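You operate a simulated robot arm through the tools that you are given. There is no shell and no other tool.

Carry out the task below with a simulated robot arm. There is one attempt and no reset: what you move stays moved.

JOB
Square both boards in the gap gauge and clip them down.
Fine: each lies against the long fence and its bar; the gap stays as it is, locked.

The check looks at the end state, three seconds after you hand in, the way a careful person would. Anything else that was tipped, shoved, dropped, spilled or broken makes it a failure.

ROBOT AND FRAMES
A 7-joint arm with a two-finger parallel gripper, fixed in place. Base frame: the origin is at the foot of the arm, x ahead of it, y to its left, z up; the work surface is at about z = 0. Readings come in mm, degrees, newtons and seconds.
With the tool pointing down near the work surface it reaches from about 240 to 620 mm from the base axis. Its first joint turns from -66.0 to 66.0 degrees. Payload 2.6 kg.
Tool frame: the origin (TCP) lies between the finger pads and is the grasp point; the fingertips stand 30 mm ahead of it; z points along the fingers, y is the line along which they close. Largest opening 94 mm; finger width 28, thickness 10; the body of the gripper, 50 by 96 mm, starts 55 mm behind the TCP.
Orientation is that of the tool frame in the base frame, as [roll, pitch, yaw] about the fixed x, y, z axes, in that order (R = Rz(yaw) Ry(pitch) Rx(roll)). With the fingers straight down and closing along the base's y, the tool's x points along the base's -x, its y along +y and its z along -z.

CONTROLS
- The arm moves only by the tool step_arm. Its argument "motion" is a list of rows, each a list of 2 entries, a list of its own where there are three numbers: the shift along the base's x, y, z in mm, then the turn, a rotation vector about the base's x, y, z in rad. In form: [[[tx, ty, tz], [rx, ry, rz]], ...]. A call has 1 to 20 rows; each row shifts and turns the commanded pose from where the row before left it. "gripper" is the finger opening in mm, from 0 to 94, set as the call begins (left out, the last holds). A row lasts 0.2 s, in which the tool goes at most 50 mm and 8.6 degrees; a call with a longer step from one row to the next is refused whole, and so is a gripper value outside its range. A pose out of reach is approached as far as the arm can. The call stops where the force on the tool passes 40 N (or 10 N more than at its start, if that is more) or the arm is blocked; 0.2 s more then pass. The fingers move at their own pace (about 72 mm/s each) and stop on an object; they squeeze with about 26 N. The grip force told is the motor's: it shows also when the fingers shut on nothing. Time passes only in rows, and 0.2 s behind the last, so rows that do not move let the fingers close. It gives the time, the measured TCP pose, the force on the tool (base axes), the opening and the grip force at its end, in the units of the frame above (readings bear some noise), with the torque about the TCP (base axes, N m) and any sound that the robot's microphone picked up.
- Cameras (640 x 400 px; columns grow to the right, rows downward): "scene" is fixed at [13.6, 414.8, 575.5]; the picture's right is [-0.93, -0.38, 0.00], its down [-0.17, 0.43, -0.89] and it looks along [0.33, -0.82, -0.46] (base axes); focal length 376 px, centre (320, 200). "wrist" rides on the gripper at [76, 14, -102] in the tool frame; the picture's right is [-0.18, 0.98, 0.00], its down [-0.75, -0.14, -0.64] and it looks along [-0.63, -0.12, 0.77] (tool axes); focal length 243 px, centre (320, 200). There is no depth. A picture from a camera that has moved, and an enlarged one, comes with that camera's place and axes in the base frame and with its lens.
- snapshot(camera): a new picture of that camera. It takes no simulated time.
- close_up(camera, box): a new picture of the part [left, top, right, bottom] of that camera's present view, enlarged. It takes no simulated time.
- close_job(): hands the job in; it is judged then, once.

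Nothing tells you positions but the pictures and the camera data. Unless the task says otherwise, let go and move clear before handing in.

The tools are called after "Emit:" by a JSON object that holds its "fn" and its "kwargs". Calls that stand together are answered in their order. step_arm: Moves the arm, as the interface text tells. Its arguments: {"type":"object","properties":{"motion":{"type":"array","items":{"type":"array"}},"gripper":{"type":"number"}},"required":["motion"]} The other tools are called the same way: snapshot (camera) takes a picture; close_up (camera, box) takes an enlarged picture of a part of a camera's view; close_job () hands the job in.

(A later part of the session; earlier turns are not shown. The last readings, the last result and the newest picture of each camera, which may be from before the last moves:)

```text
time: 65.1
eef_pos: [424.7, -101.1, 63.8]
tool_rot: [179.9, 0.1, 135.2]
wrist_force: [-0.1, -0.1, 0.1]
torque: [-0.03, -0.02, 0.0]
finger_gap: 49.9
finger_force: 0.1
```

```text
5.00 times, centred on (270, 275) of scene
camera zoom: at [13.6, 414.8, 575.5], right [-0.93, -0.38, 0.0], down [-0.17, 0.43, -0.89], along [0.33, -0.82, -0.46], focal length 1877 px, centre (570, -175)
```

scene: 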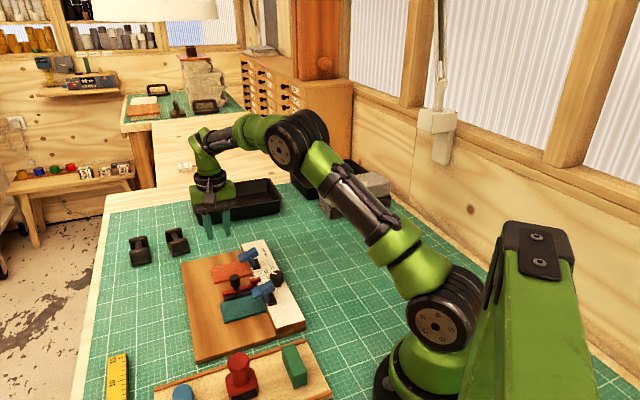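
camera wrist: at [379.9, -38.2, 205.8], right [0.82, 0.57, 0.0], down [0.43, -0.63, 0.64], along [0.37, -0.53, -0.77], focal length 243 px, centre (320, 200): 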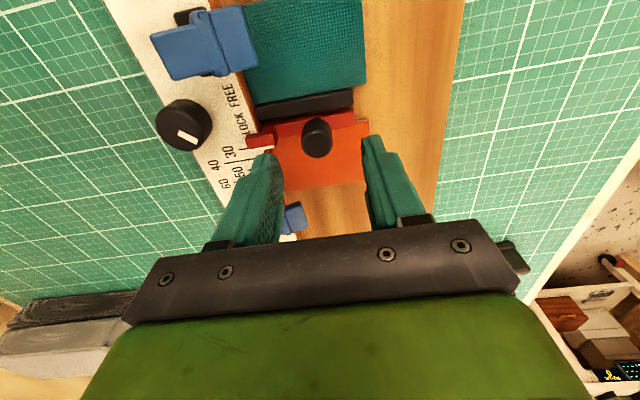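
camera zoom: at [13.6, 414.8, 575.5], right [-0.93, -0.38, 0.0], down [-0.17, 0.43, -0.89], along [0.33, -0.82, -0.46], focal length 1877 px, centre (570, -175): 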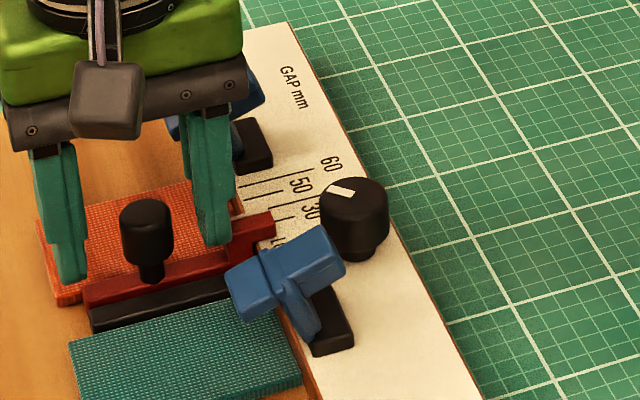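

The fingers straddle the handle cleanly. I close on it.

Emit:
{"fn": "step_arm", "kwargs": {"motion": [[[0, 0, 0], [0, 0, 0]], [[0, 0, 0], [0, 0, 0]], [[0, 0, 0], [0, 0, 0]]], "gripper": 16}}

Emit:
{"fn": "close_up", "kwargs": {"camera": "wrist", "box": [200, 60, 420, 220]}}

Emit:
{"fn": "close_up", "kwargs": {"camera": "scene", "box": [235, 235, 305, 315]}}

```text
time: 65.9
eef_pos: [422.0, -104.4, 64.0]
tool_rot: [-179.8, 0.1, 135.0]
wrist_force: [-11.3, -10.9, 0.8]
torque: [-0.04, 0.44, -0.04]
finger_gap: 21.0
finger_force: 45.2
```

```text
2.50 times, centred on (310, 140) of wrist
camera zoom: at [379.0, -39.2, 166.0], right [0.82, 0.57, 0.0], down [0.43, -0.63, 0.64], along [0.36, -0.53, -0.77], focal length 606 px, centre (345, 350)
```

zoom: 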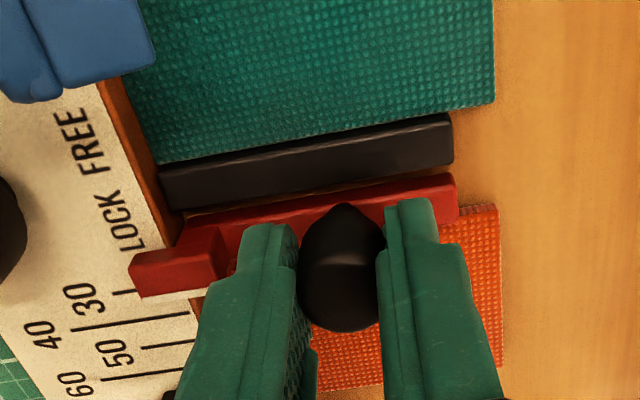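

```text
5.00 times, centred on (270, 275) of scene
camera zoom: at [13.6, 414.8, 575.5], right [-0.93, -0.38, 0.0], down [-0.17, 0.43, -0.89], along [0.33, -0.82, -0.46], focal length 1877 px, centre (570, -175)
```

zoom: 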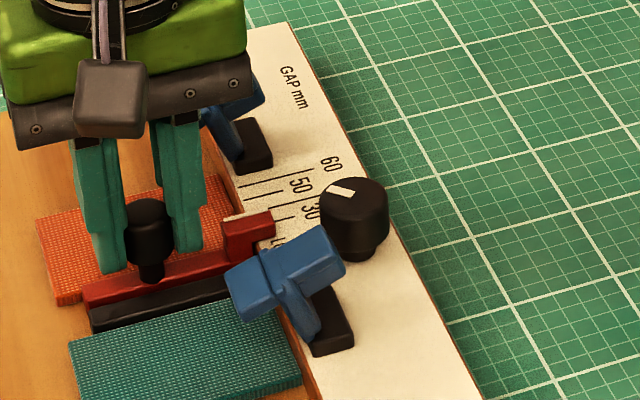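

Gripped at 21 mm. I relieve the sideways pull and ease the bar back away from the black bar, about 2 mm, then compare with the original picture.

Emit:
{"fn": "step_arm", "kwargs": {"motion": [[[-0.8, -0.8, 0], [0, 0, 0]], [[0.5, -0.5, 0], [0, 0, 0]], [[0.5, -0.5, 0], [0, 0, 0]], [[0.5, -0.5, 0], [0, 0, 0]], [[0, 0, 0], [0, 0, 0]]]}}

Emit:
{"fn": "close_up", "kwargs": {"camera": "scene", "box": [235, 235, 305, 315]}}

Emit:
{"fn": "close_up", "kwargs": {"camera": "scene", "box": [190, 230, 290, 300]}}

```text
time: 67.1
eef_pos: [424.0, -105.4, 62.9]
tool_rot: [180.0, 0.0, 135.2]
wrist_force: [-10.8, -11.4, -0.9]
torque: [-0.06, 0.47, 0.02]
finger_gap: 21.0
finger_force: 44.9
```

```text
5.00 times, centred on (270, 275) of scene
camera zoom: at [13.6, 414.8, 575.5], right [-0.93, -0.38, 0.0], down [-0.17, 0.43, -0.89], along [0.33, -0.82, -0.46], focal length 1877 px, centre (570, -175)
```

zoom: 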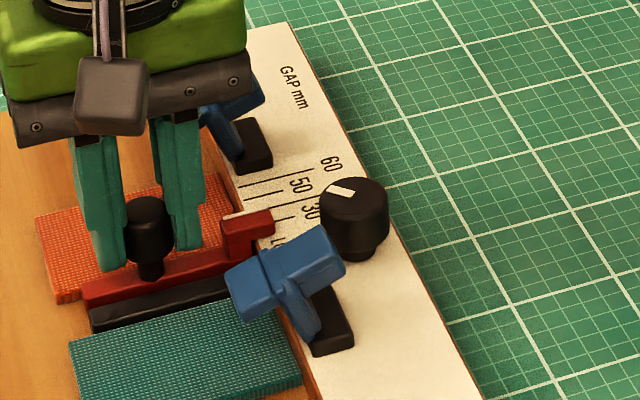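

```text
5.71 times, centred on (240, 265) of scene
camera zoom: at [13.6, 414.8, 575.5], right [-0.93, -0.38, 0.0], down [-0.17, 0.43, -0.89], along [0.33, -0.82, -0.46], focal length 2146 px, centre (777, -171)
```

zoom: 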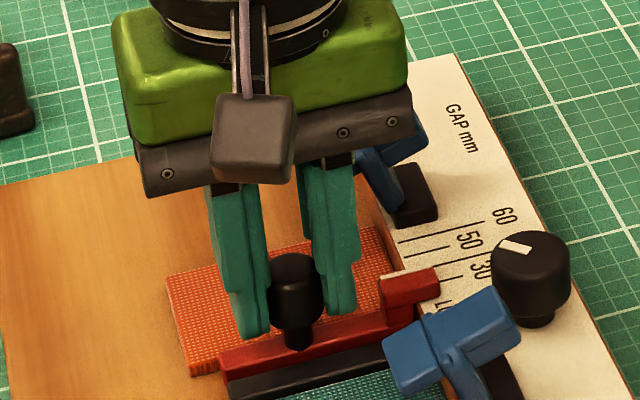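

Emit:
{"fn": "close_up", "kwargs": {"camera": "scene", "box": [250, 255, 300, 295]}}

Emit:
{"fn": "close_up", "kwargs": {"camera": "wrist", "box": [200, 60, 420, 220]}}

```text
10.00 times, centred on (275, 275) of scene
camera zoom: at [13.6, 414.8, 575.5], right [-0.93, -0.38, 0.0], down [-0.17, 0.43, -0.89], along [0.33, -0.82, -0.46], focal length 3755 px, centre (770, -550)
```

zoom: 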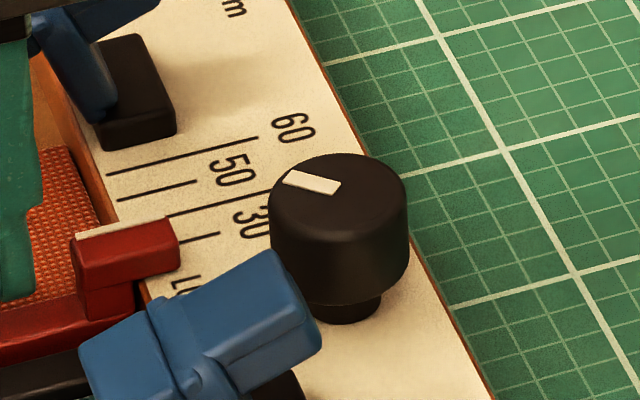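

```text
2.50 times, centred on (310, 140) of wrist
camera zoom: at [379.7, -40.5, 166.0], right [0.82, 0.57, 0.0], down [0.43, -0.63, 0.64], along [0.36, -0.53, -0.77], focal length 606 px, centre (345, 350)
```

zoom: 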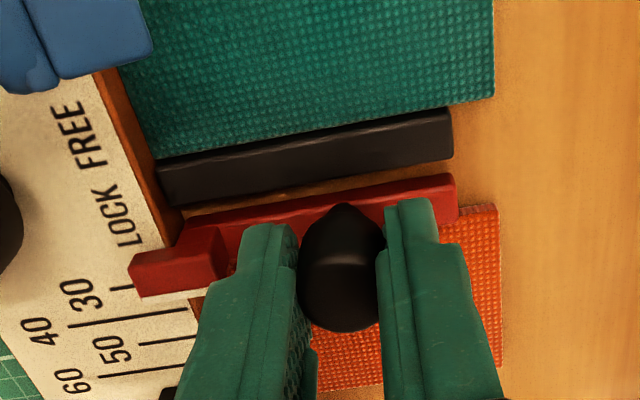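

Emit:
{"fn": "step_arm", "kwargs": {"motion": [[[0.3, -0.3, 0], [0, 0, 0]], [[0, 0, 0], [0, 0, 0]]]}}

Emit:
{"fn": "close_up", "kwargs": {"camera": "scene", "box": [250, 255, 300, 295]}}

Emit:
{"fn": "close_up", "kwargs": {"camera": "scene", "box": [235, 235, 305, 315]}}

Emit:
{"fn": "close_up", "kwargs": {"camera": "scene", "box": [230, 270, 310, 330]}}

```text
time: 67.7
eef_pos: [424.3, -105.2, 64.0]
tool_rot: [-180.0, 0.2, 135.1]
wrist_force: [-12.2, -11.6, 0.4]
torque: [-0.08, 0.52, 0.01]
finger_gap: 20.9
finger_force: 44.4
```

```text
10.00 times, centred on (275, 275) of scene
camera zoom: at [13.6, 414.8, 575.5], right [-0.93, -0.38, 0.0], down [-0.17, 0.43, -0.89], along [0.33, -0.82, -0.46], focal length 3755 px, centre (770, -550)
```

zoom: 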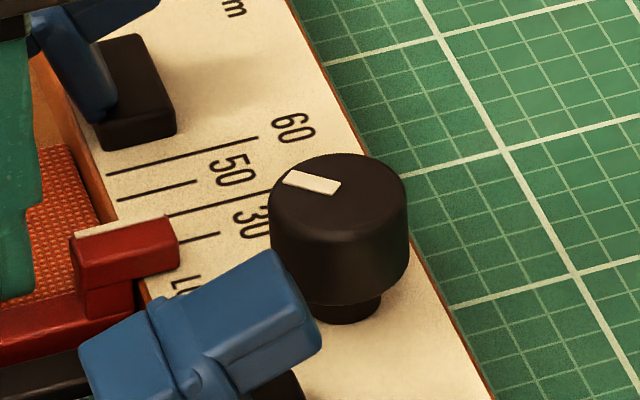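

```text
5.00 times, centred on (270, 275) of scene
camera zoom: at [13.6, 414.8, 575.5], right [-0.93, -0.38, 0.0], down [-0.17, 0.43, -0.89], along [0.33, -0.82, -0.46], focal length 1877 px, centre (570, -175)
```

zoom: 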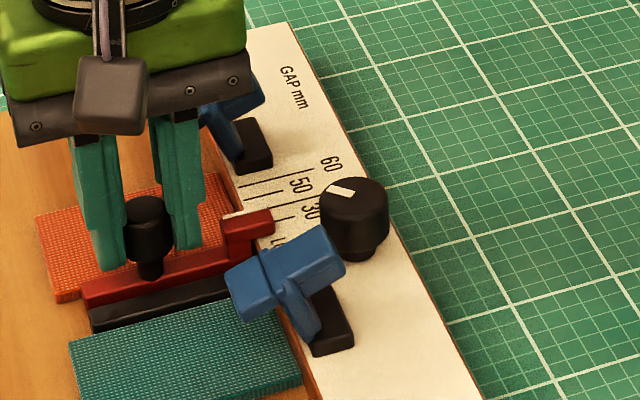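

```text
6.67 times, centred on (270, 300) of scene
camera zoom: at [13.6, 414.8, 575.5], right [-0.93, -0.38, 0.0], down [-0.17, 0.43, -0.89], along [0.33, -0.82, -0.46], focal length 2503 px, centre (653, -467)
```

zoom: 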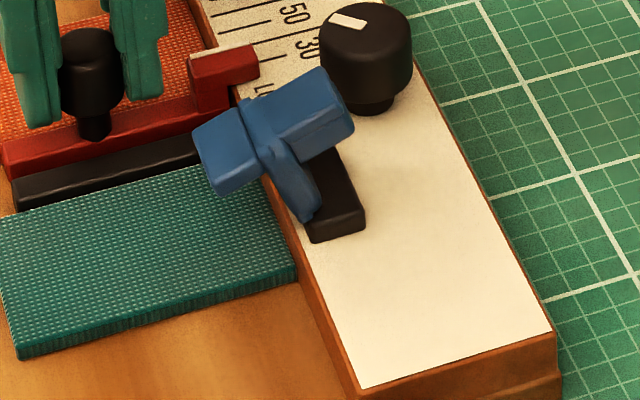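

The pointer now matches the earlier picture taken before it shifted (same crop, same pixels). I release the handle, lift and verify.

Emit:
{"fn": "step_arm", "kwargs": {"motion": [[[0, 0, 0], [0, 0, 0]], [[0, 0, 0], [0, 0, 0]], [[0, 0, 20], [0, 0, 0]], [[0, 0, 30], [0, 0, 0]], [[0, 0, 40], [0, 0, 0]]], "gripper": 46}}

Emit:
{"fn": "close_up", "kwargs": {"camera": "scene", "box": [230, 270, 310, 330]}}

Emit:
{"fn": "close_up", "kwargs": {"camera": "scene", "box": [190, 230, 290, 300]}}

```text
time: 68.9
eef_pos: [424.6, -104.4, 154.2]
tool_rot: [179.9, 0.1, 135.3]
wrist_force: [0.0, 0.7, 0.2]
torque: [-0.02, 0.02, -0.01]
finger_gap: 45.8
finger_force: 0.1
```

```text
6.67 times, centred on (270, 300) of scene
camera zoom: at [13.6, 414.8, 575.5], right [-0.93, -0.38, 0.0], down [-0.17, 0.43, -0.89], along [0.33, -0.82, -0.46], focal length 2503 px, centre (653, -467)
```

zoom: 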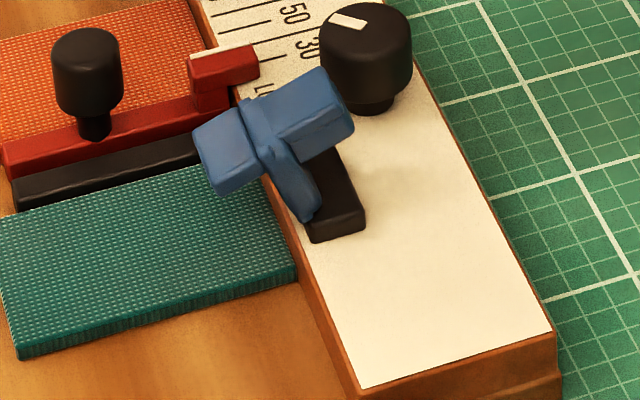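

```text
5.71 times, centred on (240, 265) of scene
camera zoom: at [13.6, 414.8, 575.5], right [-0.93, -0.38, 0.0], down [-0.17, 0.43, -0.89], along [0.33, -0.82, -0.46], focal length 2146 px, centre (777, -171)
```

zoom: 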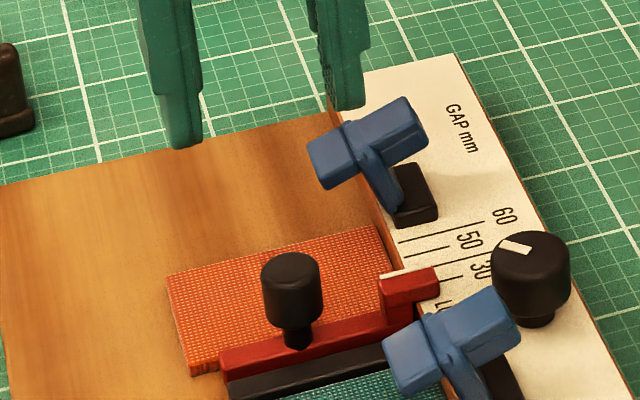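

The bar is back at its original reading. Next I go over the knob with the fingers closing along the fence, so I can turn it clockwise (the FREE→LOCK direction) and feel whether it tightens.

Emit:
{"fn": "step_arm", "kwargs": {"motion": [[[-6.84, -3.33, 0], [0, 0, 0.1306]], [[-6.84, -3.33, 0], [0, 0, 0.1306]], [[-6.84, -3.33, 0], [0, 0, 0.1306]], [[-6.84, -3.33, 0], [0, 0, 0.1306]], [[-6.84, -3.33, 0], [0, 0, 0.1306]], [[-6.84, -3.33, 0], [0, 0, 0.1306]], [[-6.84, -3.33, 0], [0, 0, 0.1306]], [[-6.84, -3.33, 0], [0, 0, 0.1306]], [[-6.84, -3.33, 0], [0, 0, 0.1306]], [[-6.84, -3.33, 0], [0, 0, 0.1306]], [[-6.84, -3.33, 0], [0, 0, 0.1306]], [[-6.84, -3.33, 0], [0, 0, 0.1306]], [[0, 0, -30], [0, 0, 0]], [[0, 0, -10], [0, 0, 0]], [[0, 0, 0], [0, 0, 0]]], "gripper": 40}}

Emit:
{"fn": "snapshot", "kwargs": {"camera": "wrist"}}

Emit:
{"fn": "close_up", "kwargs": {"camera": "scene", "box": [230, 220, 330, 310]}}

```text
time: 72.1
eef_pos: [342.1, -143.7, 113.6]
tool_rot: [179.9, 0.0, -135.0]
wrist_force: [0.5, 0.2, -0.3]
torque: [0.01, -0.01, 0.0]
finger_gap: 39.9
finger_force: 0.1
```

```text
taken
camera wrist: at [278.7, -187.4, 216.6], right [-0.56, 0.83, 0.0], down [0.63, 0.43, 0.64], along [0.53, 0.36, -0.77], focal length 243 px, centre (320, 200)
```

wrist: 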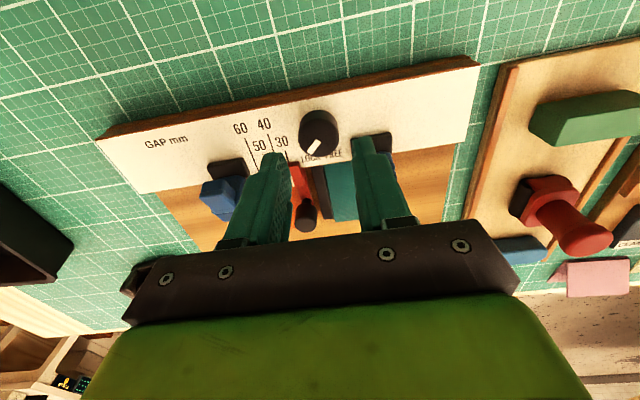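

```text
4.44 times, centred on (280, 265) of scene
camera zoom: at [13.6, 414.8, 575.5], right [-0.93, -0.38, 0.0], down [-0.17, 0.43, -0.89], along [0.33, -0.82, -0.46], focal length 1669 px, centre (498, -89)
```

zoom: 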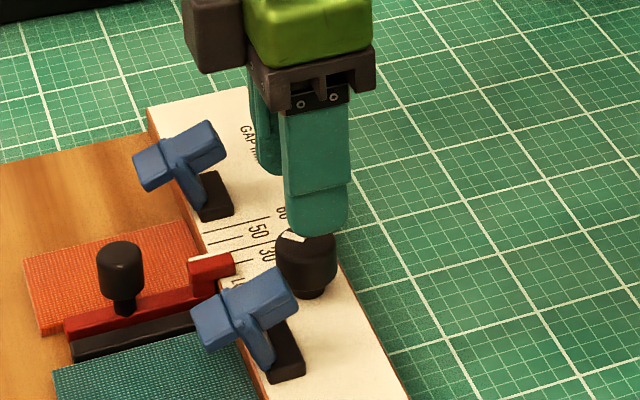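

Emit:
{"fn": "close_up", "kwargs": {"camera": "wrist", "box": [230, 90, 410, 200]}}

```text
3.56 times, centred on (320, 145) of wrist
camera zoom: at [278.7, -187.4, 216.6], right [-0.56, 0.83, 0.0], down [0.63, 0.43, 0.64], along [0.53, 0.36, -0.77], focal length 863 px, centre (320, 396)
```

zoom: 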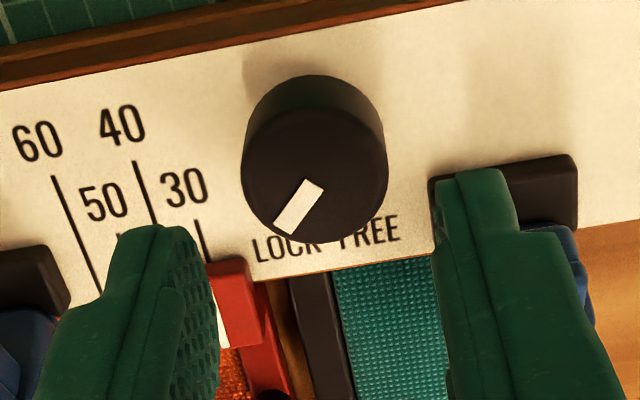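

The tool is centred over the knob within a millimetre. I descend around it with a small clearance.

Emit:
{"fn": "step_arm", "kwargs": {"motion": [[[0, 0, -25], [0, 0, 0]], [[0, 0, -15], [0, 0, 0]], [[0, 0, -10], [0, 0, 0]], [[0, 0, 0], [0, 0, 0]]], "gripper": 37}}

Emit:
{"fn": "close_up", "kwargs": {"camera": "wrist", "box": [230, 70, 410, 200]}}

Emit:
{"fn": "close_up", "kwargs": {"camera": "scene", "box": [230, 240, 320, 310]}}

```text
time: 73.1
eef_pos: [342.3, -144.4, 65.0]
tool_rot: [-180.0, 0.1, -135.1]
wrist_force: [-0.2, 0.1, 0.1]
torque: [-0.05, 0.03, -0.02]
finger_gap: 37.0
finger_force: 0.0
```

```text
3.08 times, centred on (320, 135) of wrist
camera zoom: at [278.6, -187.4, 166.4], right [-0.56, 0.83, 0.0], down [0.63, 0.43, 0.64], along [0.53, 0.36, -0.77], focal length 746 px, centre (320, 400)
```

zoom: 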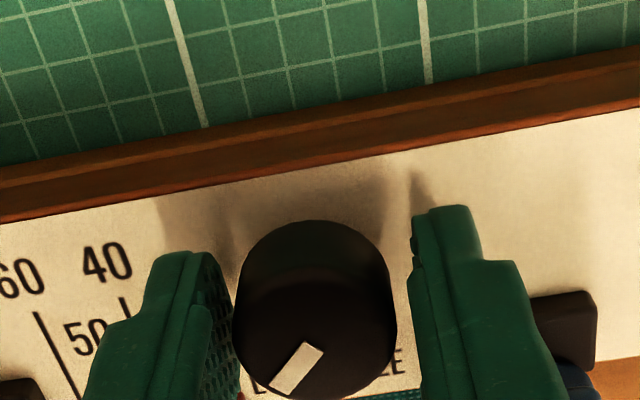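

```text
5.71 times, centred on (275, 275) of scene
camera zoom: at [13.6, 414.8, 575.5], right [-0.93, -0.38, 0.0], down [-0.17, 0.43, -0.89], along [0.33, -0.82, -0.46], focal length 2146 px, centre (577, -229)
```

zoom: 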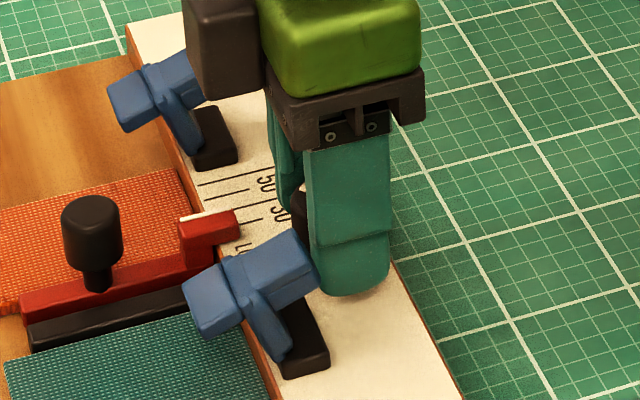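

Emit:
{"fn": "step_arm", "kwargs": {"motion": [[[0, 0, 0], [0, 0, 0]], [[0, 0, 0], [0, 0, 0]], [[0, 0, 0], [0, 0, 0]]], "gripper": 22}}

```text
time: 73.9
eef_pos: [343.6, -145.6, 63.6]
tool_rot: [-179.9, 0.2, -135.0]
wrist_force: [10.4, -7.4, -10.5]
torque: [-0.08, -0.37, -0.01]
finger_gap: 29.5
finger_force: 45.1
```

Gripped at 29.5 mm. I turn it clockwise a few degrees and watch the torque.

Emit:
{"fn": "step_arm", "kwargs": {"motion": [[[0, 0, 0], [0, 0, -0.05]], [[0, 0, 0], [0, 0, -0.05]], [[0, 0, 0], [0, 0, 0]]]}}

Emit:
{"fn": "close_up", "kwargs": {"camera": "wrist", "box": [230, 70, 410, 200]}}

```text
time: 74.7
eef_pos: [343.1, -144.1, 65.4]
tool_rot: [-179.9, 0.2, -140.8]
wrist_force: [14.7, -4.5, -5.5]
torque: [-0.25, -0.18, 0.67]
finger_gap: 29.6
finger_force: 45.2
```

```text
3.08 times, centred on (320, 135) of wrist
camera zoom: at [275.6, -180.9, 166.7], right [-0.48, 0.88, 0.0], down [0.67, 0.37, 0.64], along [0.57, 0.31, -0.76], focal length 746 px, centre (320, 400)
```

zoom: 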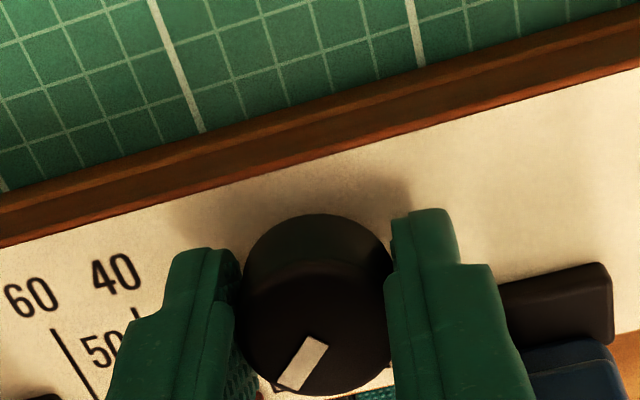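

Emit:
{"fn": "step_arm", "kwargs": {"motion": [[[0, 0, 0], [0, 0, -0.05]], [[0, 0, 0], [0, 0, 0]]]}}

Emit:
{"fn": "close_up", "kwargs": {"camera": "wrist", "box": [230, 70, 410, 200]}}

Emit:
{"fn": "close_up", "kwargs": {"camera": "scene", "box": [230, 240, 320, 310]}}

```text
time: 75.3
eef_pos: [342.5, -145.0, 64.3]
tool_rot: [179.9, 0.1, -143.7]
wrist_force: [10.5, -4.9, 4.7]
torque: [-0.16, -0.39, 0.53]
finger_gap: 29.6
finger_force: 45.2
```

```text
3.08 times, centred on (320, 135) of wrist
camera zoom: at [273.3, -177.8, 166.7], right [-0.43, 0.9, 0.0], down [0.69, 0.33, 0.64], along [0.58, 0.28, -0.77], focal length 746 px, centre (320, 400)
```

zoom: 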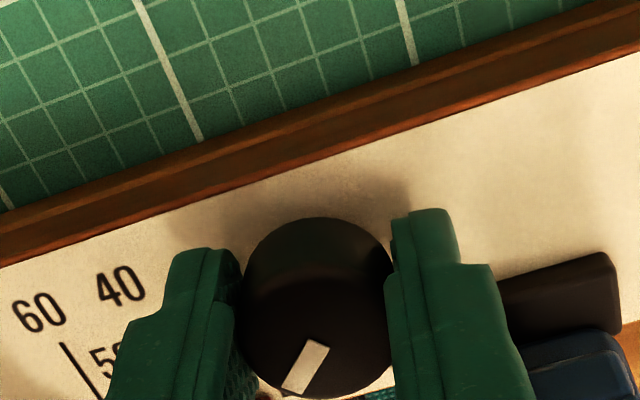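

```text
5.71 times, centred on (275, 275) of scene
camera zoom: at [13.6, 414.8, 575.5], right [-0.93, -0.38, 0.0], down [-0.17, 0.43, -0.89], along [0.33, -0.82, -0.46], focal length 2146 px, centre (577, -229)
```

zoom: 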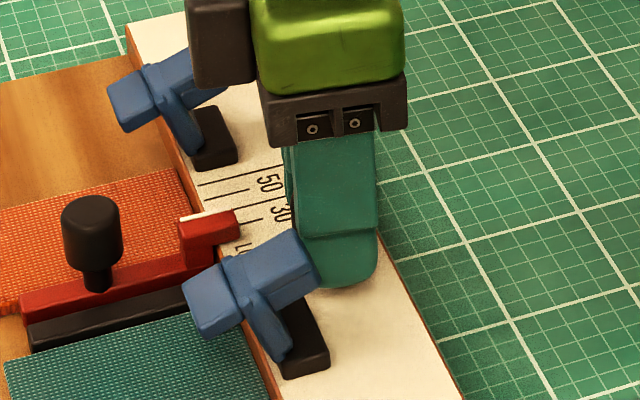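

The knob would not turn further clockwise: the pads slipped at ~0.6 N·m, which looks like the LOCK end stop. I open, lift straight up, and check where the mark is now.

Emit:
{"fn": "step_arm", "kwargs": {"motion": [[[0, 0, 0], [0, 0, 0]], [[0, 0, 0], [0, 0, 0]], [[0, 0, 20], [0, 0, 0]], [[0, 0, 30], [0, 0, 0.075]], [[0, 0, 0], [0, 0, 0.075]], [[0, 0, 0], [0, 0, 0]]], "gripper": 37}}

Emit:
{"fn": "close_up", "kwargs": {"camera": "wrist", "box": [230, 90, 410, 200]}}

Emit:
{"fn": "close_up", "kwargs": {"camera": "scene", "box": [250, 255, 300, 295]}}

```text
time: 76.7
eef_pos: [342.1, -145.5, 113.5]
tool_rot: [180.0, 0.1, -135.0]
wrist_force: [0.8, 0.2, -0.5]
torque: [0.0, 0.0, 0.03]
finger_gap: 37.2
finger_force: 0.1
```

```text
3.56 times, centred on (320, 145) of wrist
camera zoom: at [278.5, -187.4, 216.2], right [-0.56, 0.83, 0.0], down [0.63, 0.43, 0.64], along [0.53, 0.36, -0.77], focal length 863 px, centre (320, 396)
```

zoom: 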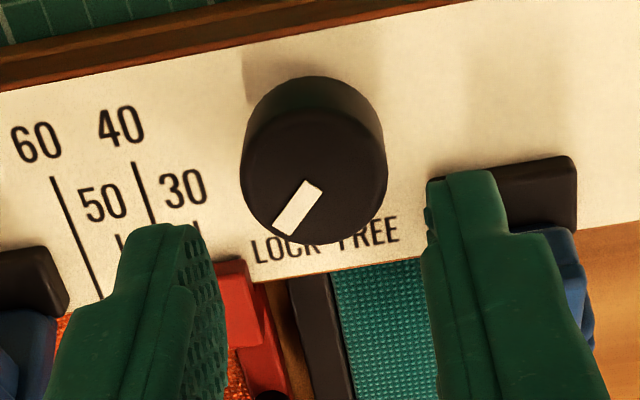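

```text
10.00 times, centred on (275, 275) of scene
camera zoom: at [13.6, 414.8, 575.5], right [-0.93, -0.38, 0.0], down [-0.17, 0.43, -0.89], along [0.33, -0.82, -0.46], focal length 3755 px, centre (770, -550)
```

zoom: 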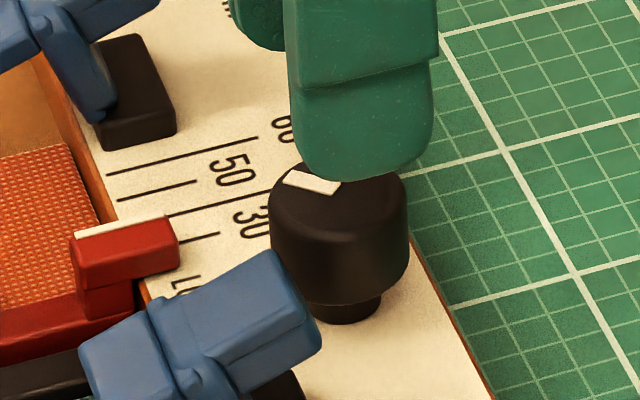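

The mark and pointer are unchanged, so the knob sits at its LOCK end in that direction. To be sure it's an end stop and not just a stiff knob, I'll grip again and try a few degrees the other way, then bring it back.

Emit:
{"fn": "step_arm", "kwargs": {"motion": [[[0.3, 1, -25], [0, 0, 0]], [[0, 0, -15], [0, 0, 0]], [[0, 0, -10], [0, 0, 0]], [[0, 0, 0], [0, 0, 0]]], "gripper": 37}}

Emit:
{"fn": "step_arm", "kwargs": {"motion": [[[0, 0, 0], [0, 0, 0]], [[0, 0, 0], [0, 0, 0]], [[0, 0, 0], [0, 0, 0]]], "gripper": 22}}

Emit:
{"fn": "step_arm", "kwargs": {"motion": [[[0, 0, 0], [0, 0, 0.05]], [[0, 0, 0], [0, 0, 0.05]], [[0, 0, 0], [0, 0, 0.05]], [[0, 0, 0], [0, 0, 0]]]}}

Emit:
{"fn": "close_up", "kwargs": {"camera": "wrist", "box": [230, 70, 410, 200]}}

```text
time: 77.7
eef_pos: [343.1, -143.1, 64.4]
tool_rot: [179.9, 0.0, -135.1]
wrist_force: [-0.3, -0.4, 0.0]
torque: [-0.01, -0.01, 0.0]
finger_gap: 37.0
finger_force: 0.0
```

```text
time: 78.5
eef_pos: [343.7, -143.3, 64.3]
tool_rot: [-179.9, 0.1, -135.1]
wrist_force: [12.3, -9.3, -12.4]
torque: [-0.13, -0.43, 0.04]
finger_gap: 29.5
finger_force: 44.5
```

```text
time: 79.5
eef_pos: [345.0, -143.9, 64.3]
tool_rot: [-179.9, 0.1, -126.3]
wrist_force: [16.9, -9.9, -7.1]
torque: [-0.5, -0.07, 0.03]
finger_gap: 29.2
finger_force: 45.2
```

```text
3.08 times, centred on (320, 135) of wrist
camera zoom: at [286.9, -196.2, 166.6], right [-0.68, 0.73, 0.0], down [0.56, 0.52, 0.64], along [0.47, 0.44, -0.77], focal length 746 px, centre (320, 400)
```

zoom: 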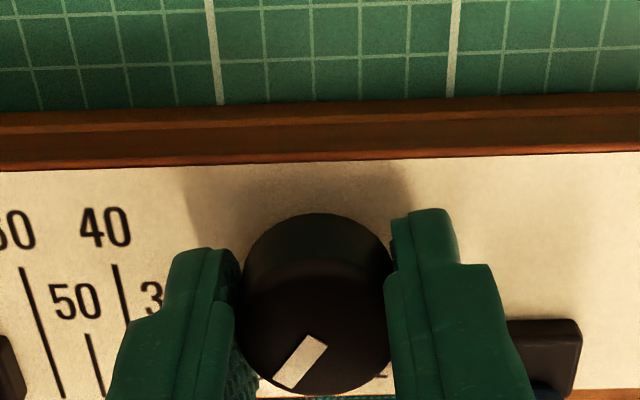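

It turns freely the other way (≈0 N·m), so the clockwise end really is the LOCK stop. I return it firmly to that stop.

Emit:
{"fn": "step_arm", "kwargs": {"motion": [[[0, 0, 0], [0, 0, -0.05]], [[0, 0, 0], [0, 0, -0.05]], [[0, 0, 0], [0, 0, -0.05]], [[0, 0, 0], [0, 0, -0.03]], [[0, 0, 0], [0, 0, -0.03]], [[0, 0, 0], [0, 0, 0]]]}}

Emit:
{"fn": "close_up", "kwargs": {"camera": "wrist", "box": [230, 70, 410, 200]}}

```text
time: 80.9
eef_pos: [342.6, -143.5, 65.0]
tool_rot: [-179.8, 0.2, -138.3]
wrist_force: [14.8, -7.7, 2.3]
torque: [-0.2, -0.41, 0.77]
finger_gap: 29.3
finger_force: 45.2
```

```text
3.08 times, centred on (320, 135) of wrist
camera zoom: at [277.6, -183.0, 166.4], right [-0.52, 0.86, 0.0], down [0.65, 0.4, 0.65], along [0.55, 0.33, -0.76], focal length 746 px, centre (320, 400)
```

zoom: 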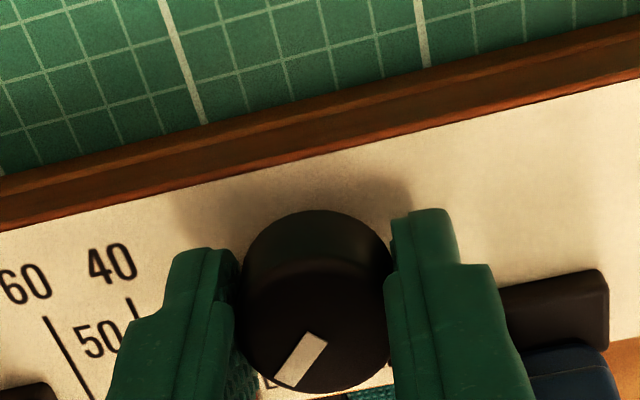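

Emit:
{"fn": "step_arm", "kwargs": {"motion": [[[0, 0, 0], [0, 0, 0]], [[0, 0, 0], [0, 0, 0]], [[0, 0, 20], [0, 0, 0]], [[0, 0, 40], [0, 0, 0.0603]], [[0, 0, 40], [0, 0, 0]], [[0, 0, 0], [0, 0, 0]]], "gripper": 37}}

Emit:
{"fn": "snapshot", "kwargs": {"camera": "wrist"}}

Emit:
{"fn": "close_up", "kwargs": {"camera": "wrist", "box": [180, 90, 480, 250]}}

Emit:
{"fn": "close_up", "kwargs": {"camera": "scene", "box": [170, 230, 320, 350]}}

```text
time: 82.3
eef_pos: [342.4, -144.3, 164.5]
tool_rot: [179.9, 0.1, -135.0]
wrist_force: [-0.4, -0.5, 0.5]
torque: [-0.02, 0.06, -0.01]
finger_gap: 37.0
finger_force: 0.1
```

```text
taken
camera wrist: at [279.0, -186.6, 267.3], right [-0.56, 0.83, 0.0], down [0.63, 0.43, 0.64], along [0.53, 0.36, -0.77], focal length 243 px, centre (320, 200)
```

wrist: 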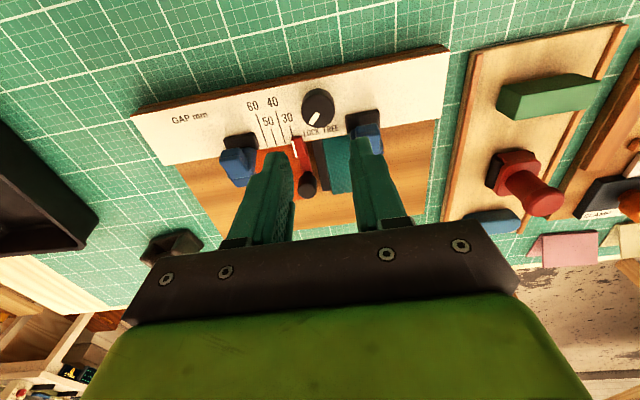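

```text
2.13 times, centred on (330, 170) of wrist
camera zoom: at [279.0, -186.6, 267.3], right [-0.56, 0.83, 0.0], down [0.63, 0.43, 0.64], along [0.53, 0.36, -0.77], focal length 518 px, centre (299, 264)
```

zoom: 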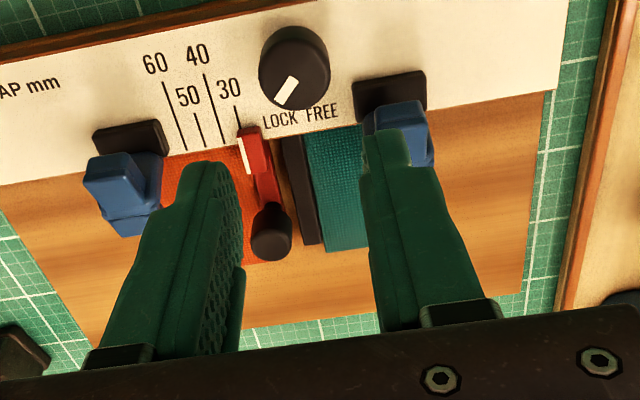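

```text
3.33 times, centred on (245, 290) of scene
camera zoom: at [13.6, 414.8, 575.5], right [-0.93, -0.38, 0.0], down [-0.17, 0.43, -0.89], along [0.33, -0.82, -0.46], focal length 1252 px, centre (570, -100)
```

zoom: 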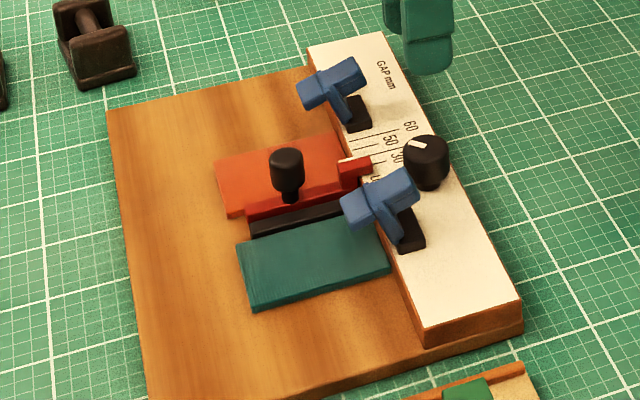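

Knob is at LOCK, pointer at its original mark, and both boards' outer edges line up. I'll go and give orange a light confirming push onto the fence.

Emit:
{"fn": "step_arm", "kwargs": {"motion": [[[40.1, 17.55, 0], [0, 0, 0]], [[40.1, 17.55, 0], [0, 0, 0]], [[40.1, 17.55, 0], [0, 0, 0]], [[40, 17.55, 0], [0, 0, 0]], [[0, 0, -45], [0, 0, 0]], [[0, 0, -45], [0, 0, 0]], [[0, 0, -20], [0, 0, 0]], [[0, 0, -9], [0, 0, 0]], [[0, 0, 0], [0, 0, 0]]], "gripper": 30}}

Emit:
{"fn": "close_up", "kwargs": {"camera": "wrist", "box": [180, 0, 480, 200]}}

Emit:
{"fn": "close_up", "kwargs": {"camera": "scene", "box": [170, 230, 320, 350]}}

```text
time: 84.3
eef_pos: [503.7, -72.8, 44.8]
tool_rot: [179.9, 0.1, -135.0]
wrist_force: [0.0, 0.1, -0.4]
torque: [-0.01, -0.02, -0.02]
finger_gap: 29.7
finger_force: 0.0
```

```text
2.00 times, centred on (330, 100) of wrist
camera zoom: at [440.0, -116.4, 146.5], right [-0.56, 0.83, 0.0], down [0.63, 0.43, 0.64], along [0.53, 0.36, -0.77], focal length 485 px, centre (300, 400)
```

zoom: 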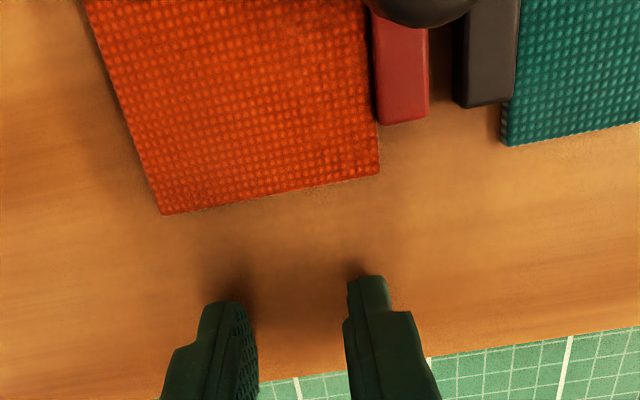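

```text
3.33 times, centred on (245, 290) of scene
camera zoom: at [13.6, 414.8, 575.5], right [-0.93, -0.38, 0.0], down [-0.17, 0.43, -0.89], along [0.33, -0.82, -0.46], focal length 1252 px, centre (570, -100)
```

zoom: 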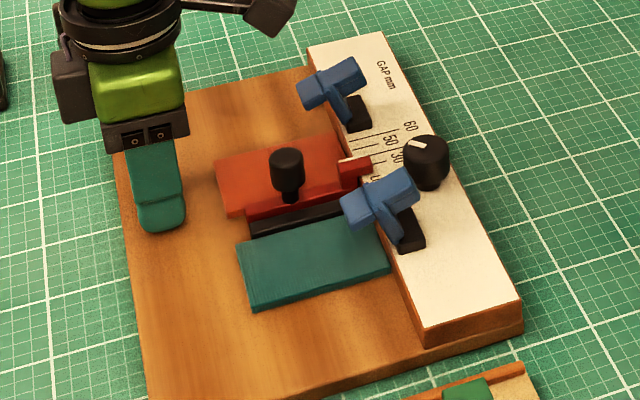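

Emit:
{"fn": "step_arm", "kwargs": {"motion": [[[-2.121, -2.121, 0], [0, 0, 0]], [[-2.121, -2.121, 0], [0, 0, 0]], [[-2.121, -2.121, 0], [0, 0, 0]], [[-2.121, -2.121, 0], [0, 0, 0]], [[-2.121, -2.121, 0], [0, 0, 0]], [[-2.121, -2.121, 0], [0, 0, 0]], [[-1.414, -1.414, 0], [0, 0, 0]], [[-1.414, -1.414, 0], [0, 0, 0]], [[0, 0, 0], [0, 0, 0]]]}}

Emit:
{"fn": "close_up", "kwargs": {"camera": "wrist", "box": [180, 0, 480, 200]}}

```text
time: 86.3
eef_pos: [487.9, -88.9, 44.2]
tool_rot: [180.0, 0.1, -135.1]
wrist_force: [-0.2, -0.1, 0.6]
torque: [0.03, 0.0, -0.03]
finger_gap: 30.0
finger_force: 0.1
```

```text
2.00 times, centred on (330, 100) of wrist
camera zoom: at [424.0, -131.8, 146.8], right [-0.56, 0.83, 0.0], down [0.63, 0.43, 0.64], along [0.53, 0.36, -0.77], focal length 485 px, centre (300, 400)
```

zoom: 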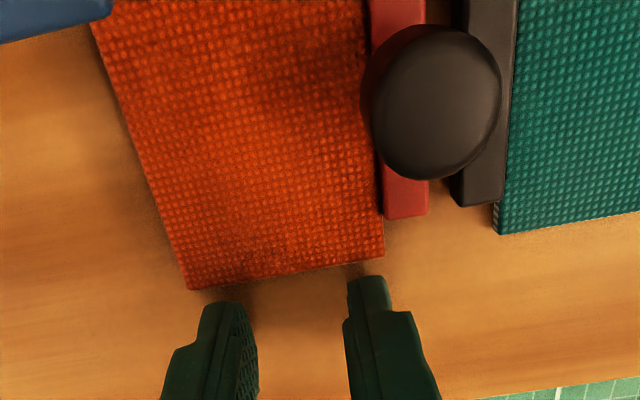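

Emit:
{"fn": "step_arm", "kwargs": {"motion": [[[-0.707, -0.707, 0], [0, 0, 0]], [[-0.707, -0.707, 0], [0, 0, 0]], [[0, 0, 0], [0, 0, 0]]]}}

```text
time: 87.1
eef_pos: [485.5, -89.1, 44.5]
tool_rot: [179.9, 0.1, -135.0]
wrist_force: [0.7, -0.3, -0.2]
torque: [0.0, 0.02, -0.01]
finger_gap: 30.2
finger_force: 0.1
```

Emit:
{"fn": "step_arm", "kwargs": {"motion": [[[-0.707, -0.707, 0], [0, 0, 0]], [[-0.354, -0.354, 0], [0, 0, 0]], [[0, 0, 0], [0, 0, 0]]]}}

Emit:
{"fn": "close_up", "kwargs": {"camera": "wrist", "box": [180, 0, 480, 200]}}

```text
time: 87.9
eef_pos: [486.2, -89.7, 45.5]
tool_rot: [180.0, 0.2, -135.1]
wrist_force: [5.6, 3.9, -0.3]
torque: [0.08, -0.14, 0.02]
finger_gap: 30.0
finger_force: 0.0
```

```text
2.00 times, centred on (330, 100) of wrist
camera zoom: at [421.9, -133.5, 147.2], right [-0.57, 0.82, 0.0], down [0.63, 0.43, 0.64], along [0.53, 0.36, -0.76], focal length 485 px, centre (300, 400)
```

zoom: 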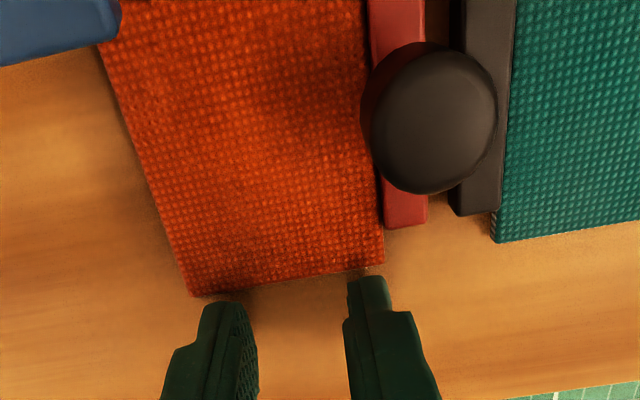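

Emit:
{"fn": "step_arm", "kwargs": {"motion": [[[-0.25, -0.25, 0], [0, 0, 0]], [[0, 0, 0], [0, 0, 0]]]}}

Emit:
{"fn": "close_up", "kwargs": {"camera": "scene", "box": [190, 230, 310, 330]}}

```text
time: 88.5
eef_pos: [485.7, -91.0, 44.7]
tool_rot: [179.8, 0.3, -135.0]
wrist_force: [7.7, 8.1, 0.0]
torque: [0.19, -0.26, 0.04]
finger_gap: 30.2
finger_force: 0.1
```

```text
4.00 times, centred on (250, 280) of scene
camera zoom: at [13.6, 414.8, 575.5], right [-0.93, -0.38, 0.0], down [-0.17, 0.43, -0.89], along [0.33, -0.82, -0.46], focal length 1502 px, centre (600, -120)
```

zoom: 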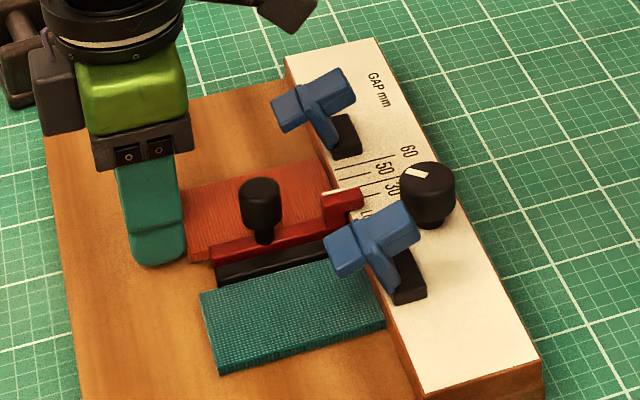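

Orange is on the fence with 11 N and in contact with the red bar. Now I back off, close the fingers and go behind the orange clip's handle.

Emit:
{"fn": "step_arm", "kwargs": {"motion": [[[0.7, 0.7, 0], [0, 0, 0]], [[2, 2, 0], [0, 0, 0]], [[4, 4, 0], [0, 0, 0]], [[0, 0, 40], [0, 0, 0]], [[0, 0, 45], [0, 0, 0]], [[-22.6, -31.4, 0], [0, 0, 0]], [[-22.6, -31.4, 0], [0, 0, 0]], [[-22.6, -31.4, 0], [0, 0, 0]], [[-22.6, -31.4, 0], [0, 0, 0]], [[0, 0, 0], [0, 0, 0]]], "gripper": 30}}

Emit:
{"fn": "step_arm", "kwargs": {"motion": [[[0, 0, 0], [0, 0, 0]], [[0, 0, 0], [0, 0, 0]]], "gripper": 0}}

Emit:
{"fn": "snapshot", "kwargs": {"camera": "wrist"}}

Emit:
{"fn": "close_up", "kwargs": {"camera": "scene", "box": [190, 200, 310, 330]}}

```text
time: 90.7
eef_pos: [400.6, -209.1, 130.4]
tool_rot: [179.9, 0.1, -135.0]
wrist_force: [0.3, 0.0, -0.3]
torque: [0.0, 0.01, -0.02]
finger_gap: 30.1
finger_force: 0.1
```

```text
time: 91.3
eef_pos: [400.0, -209.6, 131.0]
tool_rot: [179.9, 0.1, -135.1]
wrist_force: [0.7, 1.0, 0.9]
torque: [-0.01, 0.03, 0.0]
finger_gap: 0.0
finger_force: 26.3
```

```text
taken
camera wrist: at [336.4, -252.4, 232.7], right [-0.56, 0.83, 0.0], down [0.63, 0.43, 0.64], along [0.53, 0.36, -0.77], focal length 243 px, centre (320, 200)
```

wrist: 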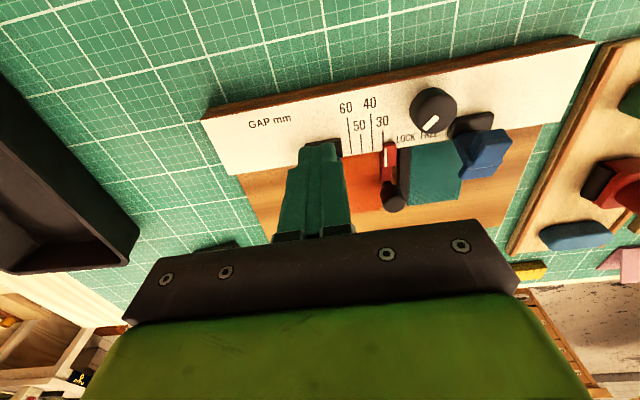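

```text
3.08 times, centred on (250, 265) of scene
camera zoom: at [13.6, 414.8, 575.5], right [-0.93, -0.38, 0.0], down [-0.17, 0.43, -0.89], along [0.33, -0.82, -0.46], focal length 1155 px, centre (535, 0)
```

zoom: 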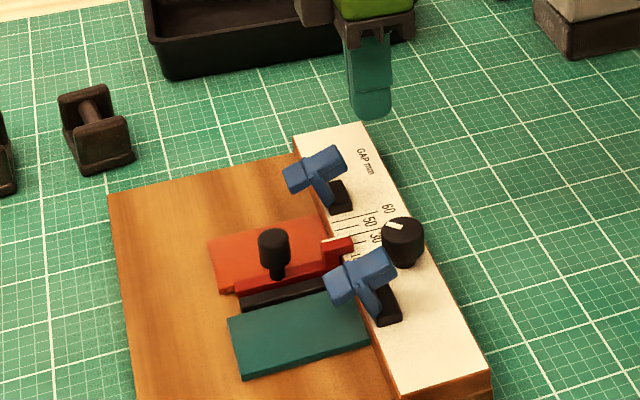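

Emit:
{"fn": "step_arm", "kwargs": {"motion": [[[0, 0, -25], [0, 0, 0]], [[0, 0, -15], [0, 0, 0]], [[0, 0, -10], [0, 0, 0]], [[0, 0, 0], [0, 0, 0]]], "gripper": 0}}

Emit:
{"fn": "close_up", "kwargs": {"camera": "wrist", "box": [200, 60, 440, 220]}}

Emit:
{"fn": "close_up", "kwargs": {"camera": "scene", "box": [210, 220, 310, 300]}}

```text
time: 92.3
eef_pos: [401.0, -210.3, 80.5]
tool_rot: [179.9, 0.2, -135.1]
wrist_force: [0.3, 0.7, 0.2]
torque: [0.04, -0.01, -0.02]
finger_gap: 0.1
finger_force: 26.2
```

```text
2.50 times, centred on (320, 140) of wrist
camera zoom: at [337.3, -253.0, 182.5], right [-0.56, 0.83, 0.0], down [0.63, 0.43, 0.64], along [0.53, 0.36, -0.77], focal length 606 px, centre (320, 350)
```

zoom: 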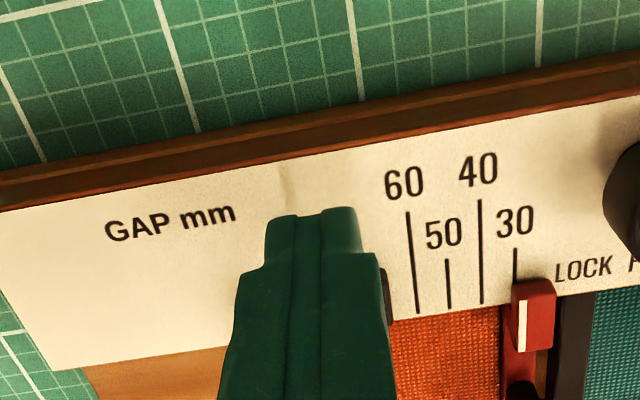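

```text
5.00 times, centred on (260, 260) of scene
camera zoom: at [13.6, 414.8, 575.5], right [-0.93, -0.38, 0.0], down [-0.17, 0.43, -0.89], along [0.33, -0.82, -0.46], focal length 1877 px, centre (620, -100)
```

zoom: 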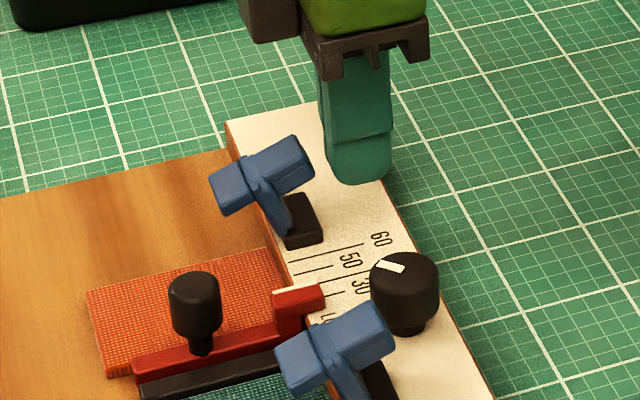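

Fingertips are at z≈50 behind the handle. I push forward (+v) in small steps, watching the force.

Emit:
{"fn": "step_arm", "kwargs": {"motion": [[[1.414, 1.414, 0], [0, 0, 0]], [[1.414, 1.414, 0], [0, 0, 0]], [[1.414, 1.414, 0], [0, 0, 0]], [[1.414, 1.414, 0], [0, 0, 0]], [[1.414, 1.414, 0], [0, 0, 0]], [[1.414, 1.414, 0], [0, 0, 0]], [[1.414, 1.414, 0], [0, 0, 0]], [[1.414, 1.414, 0], [0, 0, 0]], [[1.414, 1.414, 0], [0, 0, 0]], [[0, 0, 0], [0, 0, 0]]]}}

Emit:
{"fn": "close_up", "kwargs": {"camera": "scene", "box": [210, 220, 310, 300]}}

Emit:
{"fn": "close_up", "kwargs": {"camera": "wrist", "box": [200, 60, 440, 220]}}

```text
time: 94.5
eef_pos: [413.3, -196.5, 78.9]
tool_rot: [179.9, 0.1, -135.0]
wrist_force: [0.8, -0.2, 0.0]
torque: [0.0, 0.0, 0.0]
finger_gap: 0.1
finger_force: 26.1
```

```text
5.00 times, centred on (260, 260) of scene
camera zoom: at [13.6, 414.8, 575.5], right [-0.93, -0.38, 0.0], down [-0.17, 0.43, -0.89], along [0.33, -0.82, -0.46], focal length 1877 px, centre (620, -100)
```

zoom: 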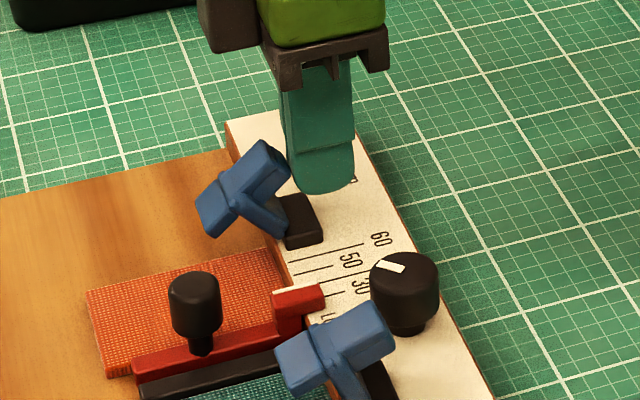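

```text
2.50 times, centred on (320, 140) of wrist
camera zoom: at [350.4, -240.7, 181.7], right [-0.56, 0.83, 0.0], down [0.63, 0.43, 0.64], along [0.53, 0.36, -0.77], focal length 606 px, centre (320, 350)
```

zoom: 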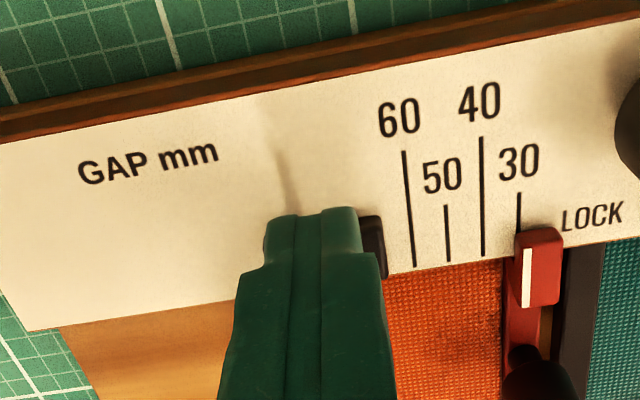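

The clip swings forward as predicted with almost no resistance. Continuing.

Emit:
{"fn": "step_arm", "kwargs": {"motion": [[[1.414, 1.414, 0], [0, 0, 0]], [[1.414, 1.414, 0], [0, 0, 0]], [[1.414, 1.414, 0], [0, 0, 0]], [[1.414, 1.414, 0], [0, 0, 0]], [[1.414, 1.414, 0], [0, 0, 0]], [[1.414, 1.414, 0], [0, 0, 0]], [[1.414, 1.414, 0], [0, 0, 0]], [[1.414, 1.414, 0], [0, 0, 0]], [[1.414, 1.414, 0], [0, 0, 0]], [[0, 0, 0], [0, 0, 0]]]}}

Emit:
{"fn": "close_up", "kwargs": {"camera": "scene", "box": [210, 220, 310, 300]}}

```text
time: 96.7
eef_pos: [426.4, -184.5, 79.7]
tool_rot: [179.9, 0.1, -135.0]
wrist_force: [-0.3, 0.2, -0.7]
torque: [0.01, 0.01, -0.01]
finger_gap: 0.1
finger_force: 26.0
```

```text
5.00 times, centred on (260, 260) of scene
camera zoom: at [13.6, 414.8, 575.5], right [-0.93, -0.38, 0.0], down [-0.17, 0.43, -0.89], along [0.33, -0.82, -0.46], focal length 1877 px, centre (620, -100)
```

zoom: 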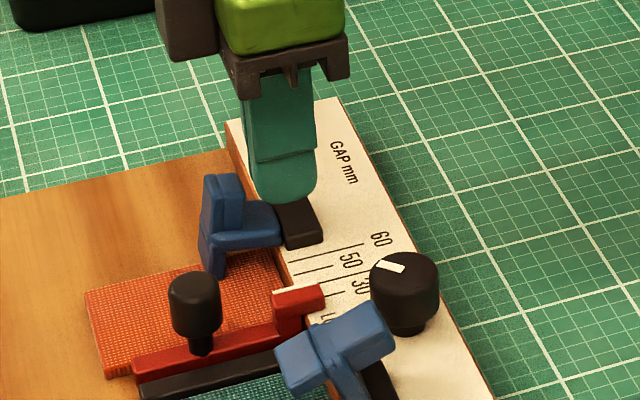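

Emit:
{"fn": "close_up", "kwargs": {"camera": "scene", "box": [225, 245, 275, 285]}}

Emit:
{"fn": "step_arm", "kwargs": {"motion": [[[1.061, 1.061, 0], [0, 0, 0]], [[1.061, 1.061, 0], [0, 0, 0]], [[1.061, 1.061, 0], [0, 0, 0]], [[1.061, 1.061, 0], [0, 0, 0]], [[1.061, 1.061, 0], [0, 0, 0]], [[0, 0, 0], [0, 0, 0]]]}}

Emit:
{"fn": "close_up", "kwargs": {"camera": "scene", "box": [225, 245, 275, 285]}}

```text
10.00 times, centred on (250, 265) of scene
camera zoom: at [13.6, 414.8, 575.5], right [-0.93, -0.38, 0.0], down [-0.17, 0.43, -0.89], along [0.33, -0.82, -0.46], focal length 3755 px, centre (1020, -450)
```

zoom: 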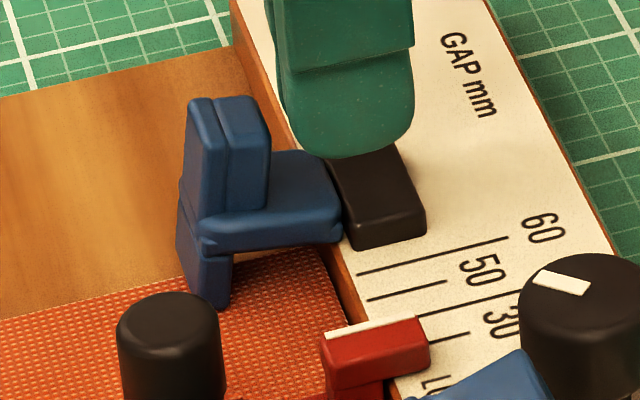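

```text
time: 98.1
eef_pos: [430.7, -181.2, 79.1]
tool_rot: [179.9, -0.2, -135.2]
wrist_force: [-16.3, -10.4, 5.2]
torque: [-0.09, 0.31, 0.13]
finger_gap: 0.0
finger_force: 26.4
```

```text
10.00 times, centred on (250, 265) of scene
camera zoom: at [13.6, 414.8, 575.5], right [-0.93, -0.38, 0.0], down [-0.17, 0.43, -0.89], along [0.33, -0.82, -0.46], focal length 3755 px, centre (1020, -450)
```

zoom: 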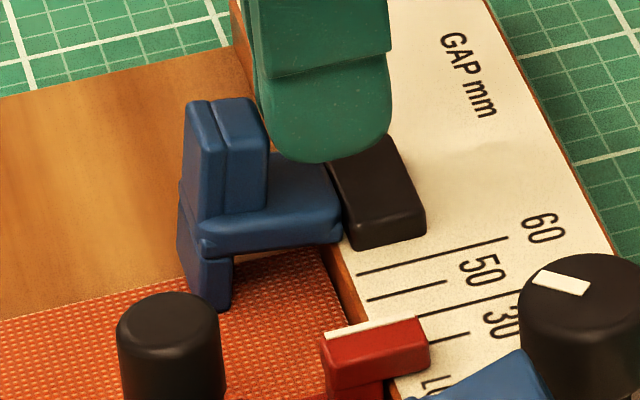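

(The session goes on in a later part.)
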